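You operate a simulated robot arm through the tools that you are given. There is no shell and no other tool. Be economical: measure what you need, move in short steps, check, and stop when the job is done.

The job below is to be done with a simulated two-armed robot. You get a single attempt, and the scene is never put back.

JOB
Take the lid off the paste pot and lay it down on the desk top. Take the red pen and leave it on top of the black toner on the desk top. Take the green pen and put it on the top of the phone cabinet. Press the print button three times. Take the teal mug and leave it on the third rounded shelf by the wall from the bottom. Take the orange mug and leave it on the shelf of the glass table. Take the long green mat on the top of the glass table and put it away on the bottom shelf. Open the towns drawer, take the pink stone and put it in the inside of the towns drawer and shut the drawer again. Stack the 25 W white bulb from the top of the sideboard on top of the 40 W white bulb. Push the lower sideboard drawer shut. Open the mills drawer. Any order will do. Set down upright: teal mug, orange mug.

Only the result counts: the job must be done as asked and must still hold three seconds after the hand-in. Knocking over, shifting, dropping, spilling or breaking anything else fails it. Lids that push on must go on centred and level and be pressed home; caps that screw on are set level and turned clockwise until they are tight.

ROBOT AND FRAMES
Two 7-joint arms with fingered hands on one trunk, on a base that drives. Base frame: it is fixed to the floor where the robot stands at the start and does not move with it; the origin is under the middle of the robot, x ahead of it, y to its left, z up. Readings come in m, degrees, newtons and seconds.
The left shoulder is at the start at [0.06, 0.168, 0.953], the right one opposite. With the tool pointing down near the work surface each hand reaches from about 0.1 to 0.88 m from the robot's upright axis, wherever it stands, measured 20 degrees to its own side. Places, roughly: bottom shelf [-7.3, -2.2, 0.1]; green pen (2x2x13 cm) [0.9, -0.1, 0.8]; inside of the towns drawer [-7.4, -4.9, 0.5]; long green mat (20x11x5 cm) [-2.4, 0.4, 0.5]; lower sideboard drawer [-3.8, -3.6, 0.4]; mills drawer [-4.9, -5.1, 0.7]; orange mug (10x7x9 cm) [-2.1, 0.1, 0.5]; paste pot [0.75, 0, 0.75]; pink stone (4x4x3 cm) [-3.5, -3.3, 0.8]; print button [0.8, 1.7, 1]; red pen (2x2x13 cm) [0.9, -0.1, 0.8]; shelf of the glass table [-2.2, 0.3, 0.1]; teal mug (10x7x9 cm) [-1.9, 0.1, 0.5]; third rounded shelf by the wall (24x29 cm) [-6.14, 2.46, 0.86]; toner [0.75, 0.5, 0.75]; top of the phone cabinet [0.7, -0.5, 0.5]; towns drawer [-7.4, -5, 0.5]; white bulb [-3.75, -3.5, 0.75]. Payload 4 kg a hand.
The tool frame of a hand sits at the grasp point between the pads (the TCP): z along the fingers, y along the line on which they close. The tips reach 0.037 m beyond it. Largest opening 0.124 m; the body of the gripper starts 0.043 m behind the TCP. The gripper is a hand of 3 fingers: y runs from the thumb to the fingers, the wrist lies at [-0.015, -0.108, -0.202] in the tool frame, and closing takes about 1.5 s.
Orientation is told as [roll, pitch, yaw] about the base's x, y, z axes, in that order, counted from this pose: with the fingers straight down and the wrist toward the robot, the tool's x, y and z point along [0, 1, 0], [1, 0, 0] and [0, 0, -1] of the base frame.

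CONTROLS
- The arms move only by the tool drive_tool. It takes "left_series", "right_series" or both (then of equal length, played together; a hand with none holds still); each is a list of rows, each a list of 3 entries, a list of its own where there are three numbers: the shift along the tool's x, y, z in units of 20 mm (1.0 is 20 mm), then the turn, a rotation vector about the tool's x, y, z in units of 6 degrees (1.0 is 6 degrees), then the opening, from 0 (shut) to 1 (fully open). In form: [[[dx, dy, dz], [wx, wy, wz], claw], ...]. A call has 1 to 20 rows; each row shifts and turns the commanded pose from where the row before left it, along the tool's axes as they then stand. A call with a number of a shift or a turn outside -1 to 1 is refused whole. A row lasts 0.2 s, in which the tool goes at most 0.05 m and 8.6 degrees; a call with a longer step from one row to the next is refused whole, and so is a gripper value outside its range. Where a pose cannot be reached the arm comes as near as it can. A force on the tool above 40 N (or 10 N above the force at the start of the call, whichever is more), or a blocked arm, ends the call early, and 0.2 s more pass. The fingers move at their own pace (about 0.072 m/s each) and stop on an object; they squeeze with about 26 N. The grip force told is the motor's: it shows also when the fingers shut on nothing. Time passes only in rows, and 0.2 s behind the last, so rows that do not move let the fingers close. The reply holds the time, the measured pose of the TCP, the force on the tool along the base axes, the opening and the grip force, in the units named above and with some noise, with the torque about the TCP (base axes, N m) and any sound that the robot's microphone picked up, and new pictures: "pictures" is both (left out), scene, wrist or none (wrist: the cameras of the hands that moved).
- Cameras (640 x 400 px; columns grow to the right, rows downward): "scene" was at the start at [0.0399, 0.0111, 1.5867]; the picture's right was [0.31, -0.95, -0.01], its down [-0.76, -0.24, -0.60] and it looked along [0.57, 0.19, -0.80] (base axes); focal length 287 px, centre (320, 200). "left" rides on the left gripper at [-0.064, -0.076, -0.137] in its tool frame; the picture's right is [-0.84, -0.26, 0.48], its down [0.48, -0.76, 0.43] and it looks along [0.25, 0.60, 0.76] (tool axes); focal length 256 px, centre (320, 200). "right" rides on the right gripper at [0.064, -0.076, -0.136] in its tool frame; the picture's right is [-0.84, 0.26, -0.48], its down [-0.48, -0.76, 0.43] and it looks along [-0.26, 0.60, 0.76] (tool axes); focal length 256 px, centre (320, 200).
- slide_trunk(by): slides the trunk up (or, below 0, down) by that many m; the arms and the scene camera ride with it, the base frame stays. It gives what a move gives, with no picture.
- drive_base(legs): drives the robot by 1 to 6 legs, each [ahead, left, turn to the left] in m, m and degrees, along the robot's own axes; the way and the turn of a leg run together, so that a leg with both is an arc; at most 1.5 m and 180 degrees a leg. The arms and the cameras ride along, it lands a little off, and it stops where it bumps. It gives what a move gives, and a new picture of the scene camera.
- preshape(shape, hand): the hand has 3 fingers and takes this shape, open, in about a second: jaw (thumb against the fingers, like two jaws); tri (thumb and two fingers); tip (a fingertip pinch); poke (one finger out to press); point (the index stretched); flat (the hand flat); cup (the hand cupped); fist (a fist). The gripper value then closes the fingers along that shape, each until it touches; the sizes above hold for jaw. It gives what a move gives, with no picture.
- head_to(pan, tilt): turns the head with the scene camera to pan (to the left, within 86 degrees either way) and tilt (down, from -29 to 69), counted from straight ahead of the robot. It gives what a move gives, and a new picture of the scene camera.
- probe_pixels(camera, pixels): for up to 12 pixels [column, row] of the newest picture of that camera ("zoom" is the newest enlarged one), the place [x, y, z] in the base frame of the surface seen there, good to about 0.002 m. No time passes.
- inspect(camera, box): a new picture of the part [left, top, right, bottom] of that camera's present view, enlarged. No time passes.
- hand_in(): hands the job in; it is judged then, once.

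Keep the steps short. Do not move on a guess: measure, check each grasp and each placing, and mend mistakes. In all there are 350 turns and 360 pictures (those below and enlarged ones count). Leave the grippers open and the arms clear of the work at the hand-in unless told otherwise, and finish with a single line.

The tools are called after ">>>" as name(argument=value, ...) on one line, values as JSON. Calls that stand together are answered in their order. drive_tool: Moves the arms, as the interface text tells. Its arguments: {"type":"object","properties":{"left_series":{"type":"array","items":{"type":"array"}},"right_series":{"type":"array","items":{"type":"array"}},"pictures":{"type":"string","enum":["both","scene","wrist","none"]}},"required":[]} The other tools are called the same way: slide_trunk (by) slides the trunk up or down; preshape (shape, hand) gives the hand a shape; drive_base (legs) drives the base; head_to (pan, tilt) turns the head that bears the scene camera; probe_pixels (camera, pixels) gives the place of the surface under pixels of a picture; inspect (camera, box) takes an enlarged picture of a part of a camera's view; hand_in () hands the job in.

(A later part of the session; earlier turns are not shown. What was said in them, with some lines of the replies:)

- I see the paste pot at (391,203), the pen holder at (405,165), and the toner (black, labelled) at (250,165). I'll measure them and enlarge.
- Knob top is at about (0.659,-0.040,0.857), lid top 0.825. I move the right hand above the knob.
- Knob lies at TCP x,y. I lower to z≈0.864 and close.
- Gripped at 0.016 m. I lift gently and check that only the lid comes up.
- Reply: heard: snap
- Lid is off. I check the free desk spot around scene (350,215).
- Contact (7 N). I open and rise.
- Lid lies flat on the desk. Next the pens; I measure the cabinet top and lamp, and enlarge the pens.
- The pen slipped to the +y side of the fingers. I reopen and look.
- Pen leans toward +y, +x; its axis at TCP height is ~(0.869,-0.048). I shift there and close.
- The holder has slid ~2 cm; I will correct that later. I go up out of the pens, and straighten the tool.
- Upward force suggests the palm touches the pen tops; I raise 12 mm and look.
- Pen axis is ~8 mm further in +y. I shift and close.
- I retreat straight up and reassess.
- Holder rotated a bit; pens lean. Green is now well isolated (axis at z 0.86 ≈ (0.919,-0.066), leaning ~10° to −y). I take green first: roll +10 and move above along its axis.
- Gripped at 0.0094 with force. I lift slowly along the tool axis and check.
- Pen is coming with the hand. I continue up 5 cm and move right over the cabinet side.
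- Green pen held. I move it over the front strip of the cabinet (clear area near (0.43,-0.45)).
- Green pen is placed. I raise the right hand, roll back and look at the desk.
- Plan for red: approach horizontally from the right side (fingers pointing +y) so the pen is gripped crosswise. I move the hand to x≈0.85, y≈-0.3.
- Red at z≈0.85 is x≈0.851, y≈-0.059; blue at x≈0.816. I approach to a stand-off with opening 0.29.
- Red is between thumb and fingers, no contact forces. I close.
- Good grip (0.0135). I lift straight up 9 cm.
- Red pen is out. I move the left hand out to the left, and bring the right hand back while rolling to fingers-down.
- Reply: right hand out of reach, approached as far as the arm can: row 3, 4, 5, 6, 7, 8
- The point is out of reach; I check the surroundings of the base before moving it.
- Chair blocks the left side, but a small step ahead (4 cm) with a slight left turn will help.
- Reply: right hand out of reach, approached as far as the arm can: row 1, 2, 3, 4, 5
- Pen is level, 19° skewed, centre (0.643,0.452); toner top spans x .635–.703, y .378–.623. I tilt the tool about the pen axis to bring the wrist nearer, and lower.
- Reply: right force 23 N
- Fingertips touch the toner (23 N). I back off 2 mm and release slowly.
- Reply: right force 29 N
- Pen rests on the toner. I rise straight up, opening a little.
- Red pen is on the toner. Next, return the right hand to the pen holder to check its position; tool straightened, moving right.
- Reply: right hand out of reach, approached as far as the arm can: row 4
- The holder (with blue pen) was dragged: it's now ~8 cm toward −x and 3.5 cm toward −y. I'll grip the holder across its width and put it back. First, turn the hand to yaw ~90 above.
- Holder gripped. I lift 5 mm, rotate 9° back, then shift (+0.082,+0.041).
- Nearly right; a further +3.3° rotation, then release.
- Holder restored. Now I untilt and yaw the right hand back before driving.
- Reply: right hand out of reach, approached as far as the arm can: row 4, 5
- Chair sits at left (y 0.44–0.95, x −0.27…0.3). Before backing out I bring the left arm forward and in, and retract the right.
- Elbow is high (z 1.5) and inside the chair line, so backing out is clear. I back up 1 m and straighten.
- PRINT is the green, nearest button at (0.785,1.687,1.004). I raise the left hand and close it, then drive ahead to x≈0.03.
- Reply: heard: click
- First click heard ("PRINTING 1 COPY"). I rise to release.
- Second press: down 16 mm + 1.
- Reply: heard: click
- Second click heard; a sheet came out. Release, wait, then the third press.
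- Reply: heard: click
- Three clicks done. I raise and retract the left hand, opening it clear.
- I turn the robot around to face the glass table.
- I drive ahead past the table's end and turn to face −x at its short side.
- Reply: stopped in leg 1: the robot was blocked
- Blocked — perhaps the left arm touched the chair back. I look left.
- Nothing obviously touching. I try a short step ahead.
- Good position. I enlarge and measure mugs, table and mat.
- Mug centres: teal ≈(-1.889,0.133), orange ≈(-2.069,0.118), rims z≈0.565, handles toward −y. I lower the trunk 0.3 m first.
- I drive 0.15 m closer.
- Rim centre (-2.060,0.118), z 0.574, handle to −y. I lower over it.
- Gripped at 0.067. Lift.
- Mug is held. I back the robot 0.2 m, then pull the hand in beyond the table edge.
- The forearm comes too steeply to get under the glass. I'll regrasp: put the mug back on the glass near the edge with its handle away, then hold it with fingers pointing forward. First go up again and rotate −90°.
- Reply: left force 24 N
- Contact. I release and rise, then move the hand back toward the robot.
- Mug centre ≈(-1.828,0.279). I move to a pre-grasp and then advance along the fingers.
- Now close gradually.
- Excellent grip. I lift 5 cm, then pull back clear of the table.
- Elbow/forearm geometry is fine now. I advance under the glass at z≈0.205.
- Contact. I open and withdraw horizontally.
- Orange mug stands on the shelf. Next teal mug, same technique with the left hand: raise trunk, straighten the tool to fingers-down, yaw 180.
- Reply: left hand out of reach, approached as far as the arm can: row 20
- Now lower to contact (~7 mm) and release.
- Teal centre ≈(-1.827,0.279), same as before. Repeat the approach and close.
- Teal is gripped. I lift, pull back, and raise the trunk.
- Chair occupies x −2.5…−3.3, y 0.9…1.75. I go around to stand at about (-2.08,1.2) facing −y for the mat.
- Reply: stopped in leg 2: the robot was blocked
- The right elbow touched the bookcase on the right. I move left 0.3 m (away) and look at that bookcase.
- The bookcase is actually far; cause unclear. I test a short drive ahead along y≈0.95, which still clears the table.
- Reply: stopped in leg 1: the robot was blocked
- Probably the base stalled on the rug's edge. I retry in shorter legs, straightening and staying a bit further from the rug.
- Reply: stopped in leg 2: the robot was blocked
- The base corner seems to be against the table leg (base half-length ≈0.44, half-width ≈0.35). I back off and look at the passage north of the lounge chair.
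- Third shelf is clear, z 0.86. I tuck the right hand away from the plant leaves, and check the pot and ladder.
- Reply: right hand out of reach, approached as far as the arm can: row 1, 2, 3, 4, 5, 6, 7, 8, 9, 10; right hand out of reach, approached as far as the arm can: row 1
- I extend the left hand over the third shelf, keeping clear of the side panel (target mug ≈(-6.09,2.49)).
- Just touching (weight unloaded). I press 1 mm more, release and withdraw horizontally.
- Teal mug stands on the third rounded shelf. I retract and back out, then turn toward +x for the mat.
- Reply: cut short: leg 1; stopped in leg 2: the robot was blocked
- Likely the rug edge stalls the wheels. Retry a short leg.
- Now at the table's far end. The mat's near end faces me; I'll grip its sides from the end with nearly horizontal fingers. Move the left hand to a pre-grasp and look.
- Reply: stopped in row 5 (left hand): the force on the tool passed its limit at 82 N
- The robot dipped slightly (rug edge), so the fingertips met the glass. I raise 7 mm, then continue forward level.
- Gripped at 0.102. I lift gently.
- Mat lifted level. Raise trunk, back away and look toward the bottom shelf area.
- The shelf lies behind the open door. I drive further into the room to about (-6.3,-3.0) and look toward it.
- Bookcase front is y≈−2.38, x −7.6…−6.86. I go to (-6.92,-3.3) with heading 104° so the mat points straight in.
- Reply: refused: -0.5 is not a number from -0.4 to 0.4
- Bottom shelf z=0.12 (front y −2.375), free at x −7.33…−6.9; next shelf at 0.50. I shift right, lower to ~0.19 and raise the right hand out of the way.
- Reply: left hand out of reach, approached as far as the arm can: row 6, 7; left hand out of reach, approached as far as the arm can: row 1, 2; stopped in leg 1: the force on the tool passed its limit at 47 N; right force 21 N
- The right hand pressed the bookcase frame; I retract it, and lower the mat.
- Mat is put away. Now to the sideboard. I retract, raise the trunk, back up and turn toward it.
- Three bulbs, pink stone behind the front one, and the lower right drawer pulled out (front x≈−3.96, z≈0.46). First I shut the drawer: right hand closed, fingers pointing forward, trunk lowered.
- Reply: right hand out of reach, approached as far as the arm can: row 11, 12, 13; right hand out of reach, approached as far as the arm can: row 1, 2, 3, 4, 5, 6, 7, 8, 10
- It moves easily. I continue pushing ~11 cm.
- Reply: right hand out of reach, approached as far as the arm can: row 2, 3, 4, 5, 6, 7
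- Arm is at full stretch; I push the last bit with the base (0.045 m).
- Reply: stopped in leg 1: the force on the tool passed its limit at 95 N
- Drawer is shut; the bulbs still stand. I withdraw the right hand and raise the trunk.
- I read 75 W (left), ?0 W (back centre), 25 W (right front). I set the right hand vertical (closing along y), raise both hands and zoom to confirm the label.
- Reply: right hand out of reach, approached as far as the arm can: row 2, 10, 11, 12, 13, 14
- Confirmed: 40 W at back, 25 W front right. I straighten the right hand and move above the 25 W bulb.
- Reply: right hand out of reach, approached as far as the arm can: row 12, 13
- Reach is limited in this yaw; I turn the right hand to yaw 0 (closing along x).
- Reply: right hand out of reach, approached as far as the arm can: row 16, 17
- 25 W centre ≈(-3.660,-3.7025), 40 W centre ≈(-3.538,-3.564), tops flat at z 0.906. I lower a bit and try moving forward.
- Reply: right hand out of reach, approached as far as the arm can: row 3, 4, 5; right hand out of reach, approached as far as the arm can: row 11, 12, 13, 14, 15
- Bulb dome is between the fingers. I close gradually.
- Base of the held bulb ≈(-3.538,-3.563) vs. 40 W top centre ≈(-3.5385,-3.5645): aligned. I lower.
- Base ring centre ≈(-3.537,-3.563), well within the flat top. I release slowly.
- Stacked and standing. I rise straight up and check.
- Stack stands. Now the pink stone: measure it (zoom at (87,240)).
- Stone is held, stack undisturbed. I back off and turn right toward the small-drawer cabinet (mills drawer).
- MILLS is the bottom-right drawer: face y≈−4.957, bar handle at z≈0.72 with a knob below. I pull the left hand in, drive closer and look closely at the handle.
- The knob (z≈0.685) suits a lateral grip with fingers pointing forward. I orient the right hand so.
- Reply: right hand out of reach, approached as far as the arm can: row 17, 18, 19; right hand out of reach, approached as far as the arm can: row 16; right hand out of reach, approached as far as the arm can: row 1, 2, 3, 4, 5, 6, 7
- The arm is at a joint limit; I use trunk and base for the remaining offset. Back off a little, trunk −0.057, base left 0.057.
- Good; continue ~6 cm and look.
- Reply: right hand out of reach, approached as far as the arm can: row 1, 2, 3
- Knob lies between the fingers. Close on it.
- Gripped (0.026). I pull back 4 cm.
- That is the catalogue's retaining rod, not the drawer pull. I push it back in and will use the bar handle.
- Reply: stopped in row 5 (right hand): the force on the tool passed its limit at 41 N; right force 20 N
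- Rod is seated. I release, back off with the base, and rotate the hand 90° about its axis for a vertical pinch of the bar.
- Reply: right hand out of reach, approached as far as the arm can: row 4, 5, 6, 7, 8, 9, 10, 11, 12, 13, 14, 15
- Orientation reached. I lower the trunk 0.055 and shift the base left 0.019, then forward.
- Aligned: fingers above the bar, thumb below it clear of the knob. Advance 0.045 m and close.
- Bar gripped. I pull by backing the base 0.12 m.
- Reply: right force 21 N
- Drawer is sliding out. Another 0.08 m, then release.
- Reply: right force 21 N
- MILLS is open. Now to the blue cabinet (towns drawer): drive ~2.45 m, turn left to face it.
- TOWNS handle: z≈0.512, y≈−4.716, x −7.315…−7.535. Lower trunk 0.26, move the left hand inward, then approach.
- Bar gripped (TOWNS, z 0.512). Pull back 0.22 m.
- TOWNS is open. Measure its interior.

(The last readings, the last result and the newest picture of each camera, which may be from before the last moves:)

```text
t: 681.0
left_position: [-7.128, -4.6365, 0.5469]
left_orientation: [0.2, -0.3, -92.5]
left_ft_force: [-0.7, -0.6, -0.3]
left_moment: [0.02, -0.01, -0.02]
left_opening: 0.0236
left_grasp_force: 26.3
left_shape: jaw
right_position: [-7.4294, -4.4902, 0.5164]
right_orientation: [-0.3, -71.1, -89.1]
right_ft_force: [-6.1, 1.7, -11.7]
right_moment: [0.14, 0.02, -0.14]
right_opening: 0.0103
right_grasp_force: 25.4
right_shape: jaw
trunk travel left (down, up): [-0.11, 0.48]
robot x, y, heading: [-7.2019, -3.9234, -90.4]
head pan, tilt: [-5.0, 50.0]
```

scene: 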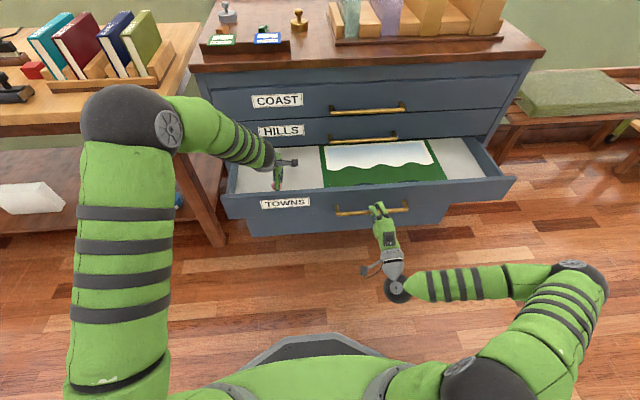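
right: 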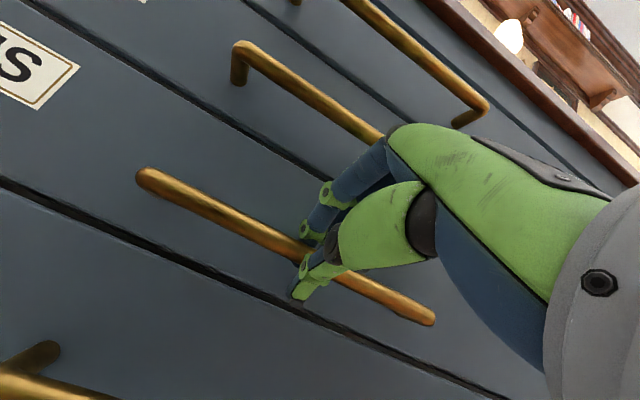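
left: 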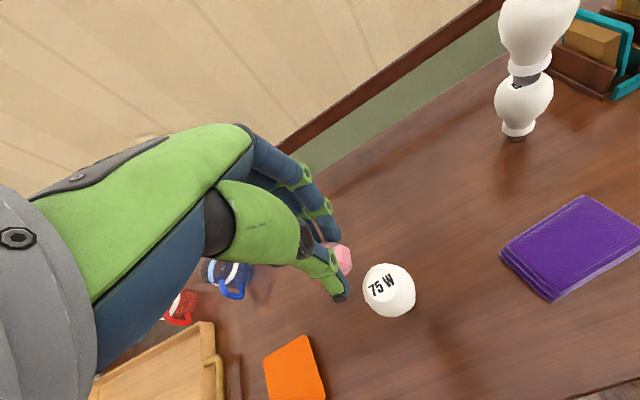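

Left hand is inside the drawer, stone ~1 cm above the floor. Lower gently to contact and release.

>>> drive_tool(left_series=[[[0, 0, 0.3], [0, 0, 0], 0], [[0, 0, 0.15], [0, 0, 0], 0], [[0, 0, 0], [0, 0, 0], 0]], pictures="none")

>>> drive_tool(left_series=[[[0, 0, 0], [0, 0, 0], 0.25], [[0, 0, 0], [0, 0, 0], 0.32], [[0, 0, 0], [0, 0, 0], 0.38], [[0, 0, 0], [0, 0, 0], 0.38], [[0, 0, -0.6], [0, 0, 0], 0.38], [[0, 0, -1], [0, 0, 0], 0.38], [[0, 0, -1], [0, 0, 0], 0.38], [[0, 0, -1], [0, 0, 0], 0.38], [[0, 0, -1], [0, 0, 0], 0.38], [[0, 0, -1], [0, 0, 0], 0.38], [[0, -1, -1], [0, 0, 0], 0.38], [[0, -1, -0.5], [0, 0, 0], 0.38], [[0, -1, 0], [0, 0, 0], 0.38], [[0, -1, 0], [0, 0, 0], 0.38], [[0, -1, 0], [0, 0, 0], 0.38], [[0, -1, 0], [0, 0, 0], 0.38], [[0, -1, 0], [0, 0, 0], 0.38], [[0, -1, 0], [0, 0, 0], 0.38]], pictures="none")

>>> inspect(camera="scene", box=[200, 110, 460, 230])

```text
t: 681.8
left_position: [-7.1282, -4.6365, 0.5382]
left_orientation: [0.3, -0.4, -92.6]
left_ft_force: [-0.5, 0.6, -0.1]
left_moment: [-0.01, 0.02, -0.01]
left_opening: 0.0239
left_grasp_force: 26.6
left_shape: jaw
right_position: [-7.4301, -4.4888, 0.5149]
right_orientation: [-0.2, -71.1, -89.2]
right_ft_force: [-5.9, 1.4, -11.5]
right_moment: [0.13, 0.0, -0.13]
right_opening: 0.0102
right_grasp_force: 25.8
right_shape: jaw
trunk travel left (down, up): [-0.11, 0.48]
robot x, y, heading: [-7.2006, -3.9218, -90.3]
head pan, tilt: [-5.0, 50.0]
```

```text
t: 685.6
left_position: [-7.1215, -4.4751, 0.6791]
left_orientation: [0.2, -0.2, -92.5]
left_ft_force: [0.6, 0.3, 0.2]
left_moment: [0.0, 0.0, -0.02]
left_opening: 0.0468
left_grasp_force: 0.1
left_shape: jaw
right_position: [-7.4298, -4.4886, 0.5153]
right_orientation: [-0.3, -71.1, -89.1]
right_ft_force: [-4.5, 1.4, -11.4]
right_moment: [0.15, 0.03, -0.12]
right_opening: 0.0104
right_grasp_force: 25.5
right_shape: jaw
trunk travel left (down, up): [-0.11, 0.48]
robot x, y, heading: [-7.202, -3.9232, -90.1]
head pan, tilt: [-5.0, 50.0]
```

```text
2.46 times, centred on (330, 170) of scene
```

zoom: 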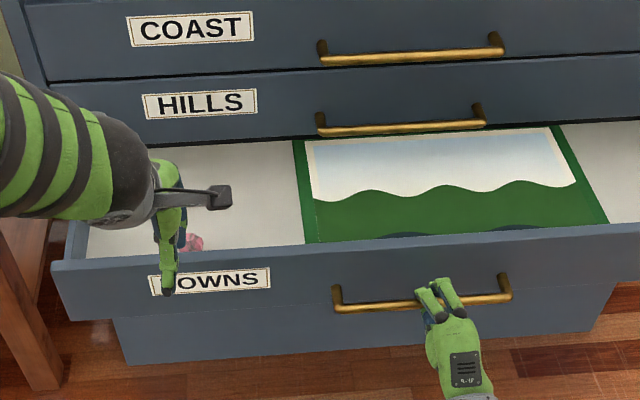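

Stone is in the drawer. I pull the left hand back, then push the drawer shut with the base (handle still gripped).

>>> drive_tool(left_series=[[[0, -1, -0.5], [0, 0, 0], 0.5], [[0, -1, -0.5], [0, 0, 0], 0.5], [[0, -1, -0.5], [0, 0, 0], 0.5], [[0, -1, -0.5], [0, 0, 0], 0.5], [[0, -1, -0.5], [0, 0, 0], 0.5], [[0, -1, -0.5], [0, 0, 0], 0.5], [[0, -1, -0.5], [0, 0, 0], 0.5]], pictures="none")

>>> drive_base(legs=[[0.2, 0, 0], [0.02, 0, 0]])

```text
t: 687.2
left_position: [-7.1155, -4.3354, 0.7481]
left_orientation: [0.2, -0.3, -92.4]
left_ft_force: [0.0, -0.2, -0.3]
left_moment: [0.01, 0.0, 0.0]
left_opening: 0.0616
left_grasp_force: 0.0
left_shape: jaw
right_position: [-7.429, -4.4892, 0.515]
right_orientation: [-0.1, -71.2, -89.1]
right_ft_force: [-4.6, 1.3, -11.5]
right_moment: [0.14, 0.02, -0.15]
right_opening: 0.0099
right_grasp_force: 25.9
right_shape: jaw
trunk travel left (down, up): [-0.11, 0.48]
robot x, y, heading: [-7.2027, -3.9234, -90.3]
head pan, tilt: [-5.0, 50.0]
```

```text
t: 689.2
left_position: [-7.1153, -4.5524, 0.7481]
left_orientation: [0.3, -0.3, -92.4]
left_ft_force: [0.1, 0.1, 0.2]
left_moment: [0.0, 0.02, -0.04]
left_opening: 0.0616
left_grasp_force: 0.1
left_shape: jaw
right_position: [-7.4302, -4.706, 0.516]
right_orientation: [-0.2, -71.1, -89.1]
right_ft_force: [-5.2, 24.0, -9.8]
right_moment: [0.33, 0.0, -0.06]
right_opening: 0.0107
right_grasp_force: 26.0
right_shape: jaw
trunk travel left (down, up): [-0.11, 0.48]
robot x, y, heading: [-7.2064, -4.1412, -90.0]
head pan, tilt: [-5.0, 50.0]
```

scene: 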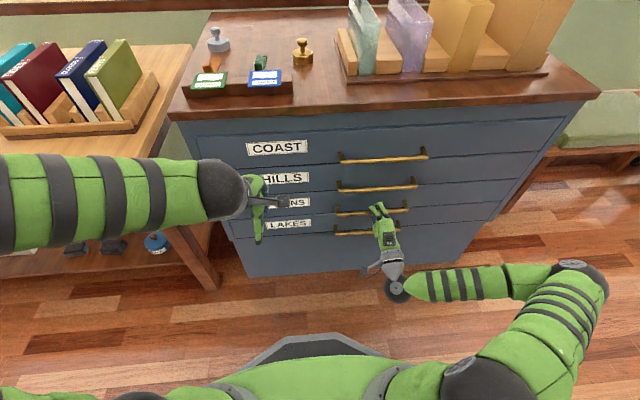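

Drawer is shut. Release the handle, open both hands and back away.

>>> drive_tool(right_series=[[[0, 0, 0], [0, 0, 0], 0.2], [[0, 0, 0], [0, 0, 0], 0.35], [[0, 0, 0], [0, 0, 0], 0.45], [[0, 0, 0], [0, 0, 0], 0.45], [[0, 0, -0.9], [0, 0, 0], 0.45], [[0, 0, -0.9], [0, 0, 0], 0.45], [[0, 0, -0.9], [0, 0, 0], 0.6]], left_series=[[[0, 0, 0], [0, 0, 0], 0.8], [[0, -0.5, -0.3], [0, 0, 0], 0.8], [[0, -1, -0.5], [0, 0, 0], 0.8], [[0, -1, -0.5], [0, 0, 0], 1], [[0, -1, -0.5], [0, 0, 0], 1], [[0, -1, -0.5], [0, 0, 0], 1], [[0, -1, -0.5], [0, 0, 0], 1]], pictures="none")

>>> drive_base(legs=[[-0.45, 0, 0]])

>>> inspect(camera="scene", box=[220, 100, 460, 240])

```text
t: 690.8
left_position: [-7.1104, -4.4414, 0.8028]
left_orientation: [0.1, -0.4, -92.5]
left_ft_force: [0.1, 0.2, 0.2]
left_moment: [0.01, -0.02, 0.01]
left_opening: 0.1236
left_grasp_force: 0.1
left_shape: jaw
right_position: [-7.4302, -4.6555, 0.5333]
right_orientation: [-0.1, -71.1, -88.9]
right_ft_force: [0.0, 0.2, 0.1]
right_moment: [0.01, -0.03, -0.01]
right_opening: 0.074
right_grasp_force: 0.1
right_shape: jaw
trunk travel left (down, up): [-0.11, 0.48]
robot x, y, heading: [-7.2032, -4.1412, -90.2]
head pan, tilt: [-5.0, 50.0]
```

```text
t: 693.5
left_position: [-7.1101, -3.9903, 0.8032]
left_orientation: [0.3, -0.3, -92.4]
left_ft_force: [0.2, -0.2, -1.1]
left_moment: [0.01, 0.01, 0.0]
left_opening: 0.1236
left_grasp_force: 0.0
left_shape: jaw
right_position: [-7.4285, -4.2029, 0.5336]
right_orientation: [-0.3, -71.1, -89.0]
right_ft_force: [0.4, 0.1, 0.6]
right_moment: [0.01, 0.0, -0.02]
right_opening: 0.0741
right_grasp_force: 0.0
right_shape: jaw
trunk travel left (down, up): [-0.11, 0.48]
robot x, y, heading: [-7.2012, -3.6882, -90.1]
head pan, tilt: [-5.0, 50.0]
```

scene: 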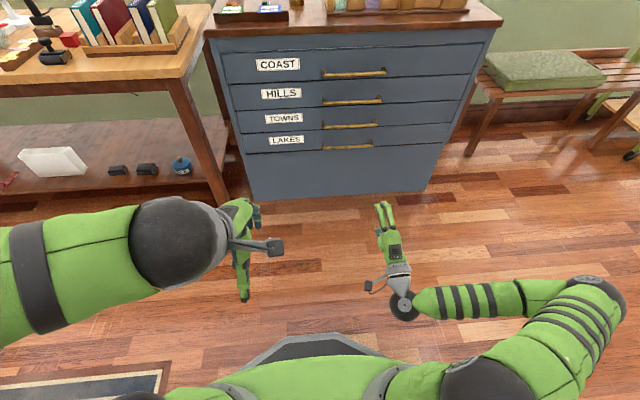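

```text
2.67 times, centred on (340, 170) of scene
```

zoom: 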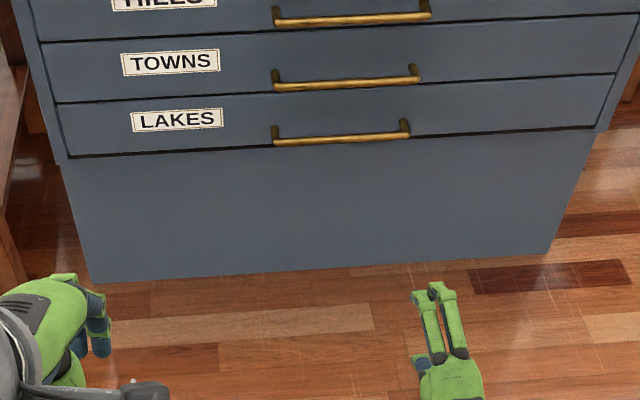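

TOWNS is shut flush. A final look at the sideboard stack and MILLS drawer from here.

>>> drive_base(legs=[[0, 0, 80]])

>>> head_to(pan=-10, tilt=10)

>>> inspect(camera="scene", box=[180, 120, 500, 300])

```text
t: 697.4
left_position: [-6.8884, -3.651, 0.8028]
left_orientation: [0.1, -0.3, -12.5]
left_ft_force: [-0.5, -1.6, -0.2]
left_moment: [0.0, 0.0, 0.0]
left_opening: 0.1239
left_grasp_force: 0.2
left_shape: jaw
right_position: [-6.736, -4.0027, 0.5335]
right_orientation: [-0.4, -71.1, -9.3]
right_ft_force: [1.0, -0.2, 0.5]
right_moment: [0.02, 0.01, 0.03]
right_opening: 0.074
right_grasp_force: 0.0
right_shape: jaw
trunk travel left (down, up): [-0.11, 0.48]
robot x, y, heading: [-7.2029, -3.6855, -10.3]
head pan, tilt: [-5.0, 50.0]
```

scene: 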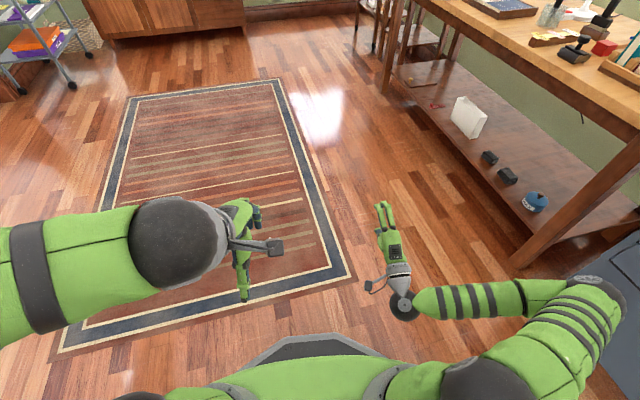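

```text
t: 698.4
left_position: [-6.8897, -3.6491, 0.8034]
left_orientation: [0.1, -0.3, -12.6]
left_ft_force: [0.2, 0.2, -0.4]
left_moment: [0.01, -0.01, -0.03]
left_opening: 0.1237
left_grasp_force: 0.0
left_shape: jaw
right_position: [-6.7349, -4.0019, 0.5335]
right_orientation: [-0.3, -71.1, -9.2]
right_ft_force: [0.1, 0.4, 0.6]
right_moment: [0.0, -0.02, 0.02]
right_opening: 0.0741
right_grasp_force: 0.1
right_shape: jaw
trunk travel left (down, up): [-0.11, 0.48]
robot x, y, heading: [-7.2033, -3.6908, -10.6]
head pan, tilt: [-10.0, 10.0]
```

scene: 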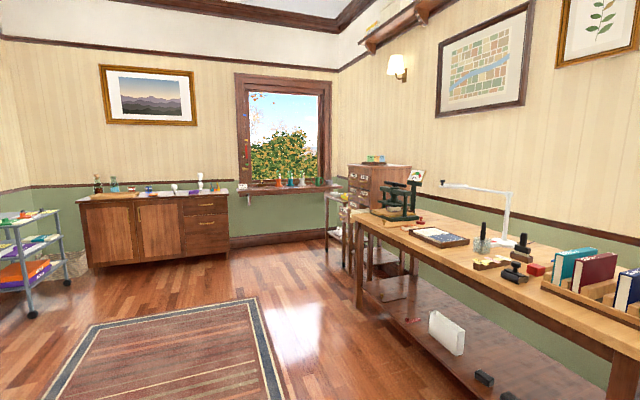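

```text
2.00 times, centred on (340, 210) of scene
```

zoom: 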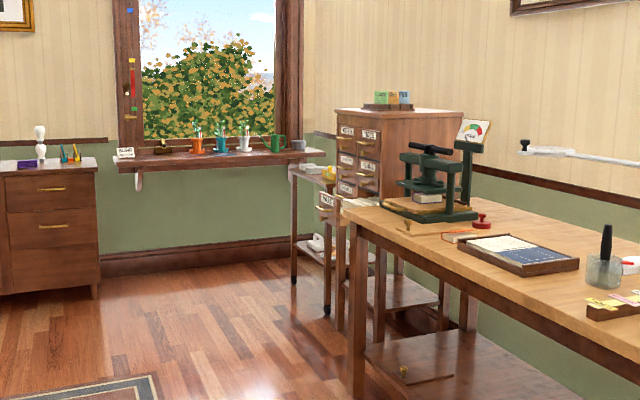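

The bulb stack stands, the sideboard drawer is shut and MILLS is open. I open the right gripper fully and hand in.

>>> drive_tool(right_series=[[[0, 0, 0], [0, 0, 0], 1], [[0, 0, 0], [0, 0, 0], 1], [[0, 0, 0], [0, 0, 0], 1], [[0, 0, 0], [0, 0, 0], 1]], pictures="none")

>>> hand_in()

```text
t: 699.4
left_position: [-6.8903, -3.6498, 0.8032]
left_orientation: [0.1, -0.3, -12.6]
left_ft_force: [0.1, -0.2, -0.2]
left_moment: [0.03, 0.0, -0.03]
left_opening: 0.1234
left_grasp_force: 0.0
left_shape: jaw
right_position: [-6.7352, -4.0021, 0.5344]
right_orientation: [-0.3, -71.2, -9.2]
right_ft_force: [-0.7, 0.0, 0.1]
right_moment: [0.03, -0.01, -0.01]
right_opening: 0.1237
right_grasp_force: 0.0
right_shape: jaw
trunk travel left (down, up): [-0.11, 0.48]
robot x, y, heading: [-7.2037, -3.6865, -10.3]
head pan, tilt: [-10.0, 10.0]
```

```text
The job is handed in.
```

Every task on the list was carried out and the job is handed in; along the way I dragged the pen holder with the blue pen about 8 cm and set it back close to its starting spot with the blue pen now leaning, pulled the mills drawer's rod out about 4 cm and pushed it back in, and bumped the base against what seemed to be the glass table's leg without the table moving.
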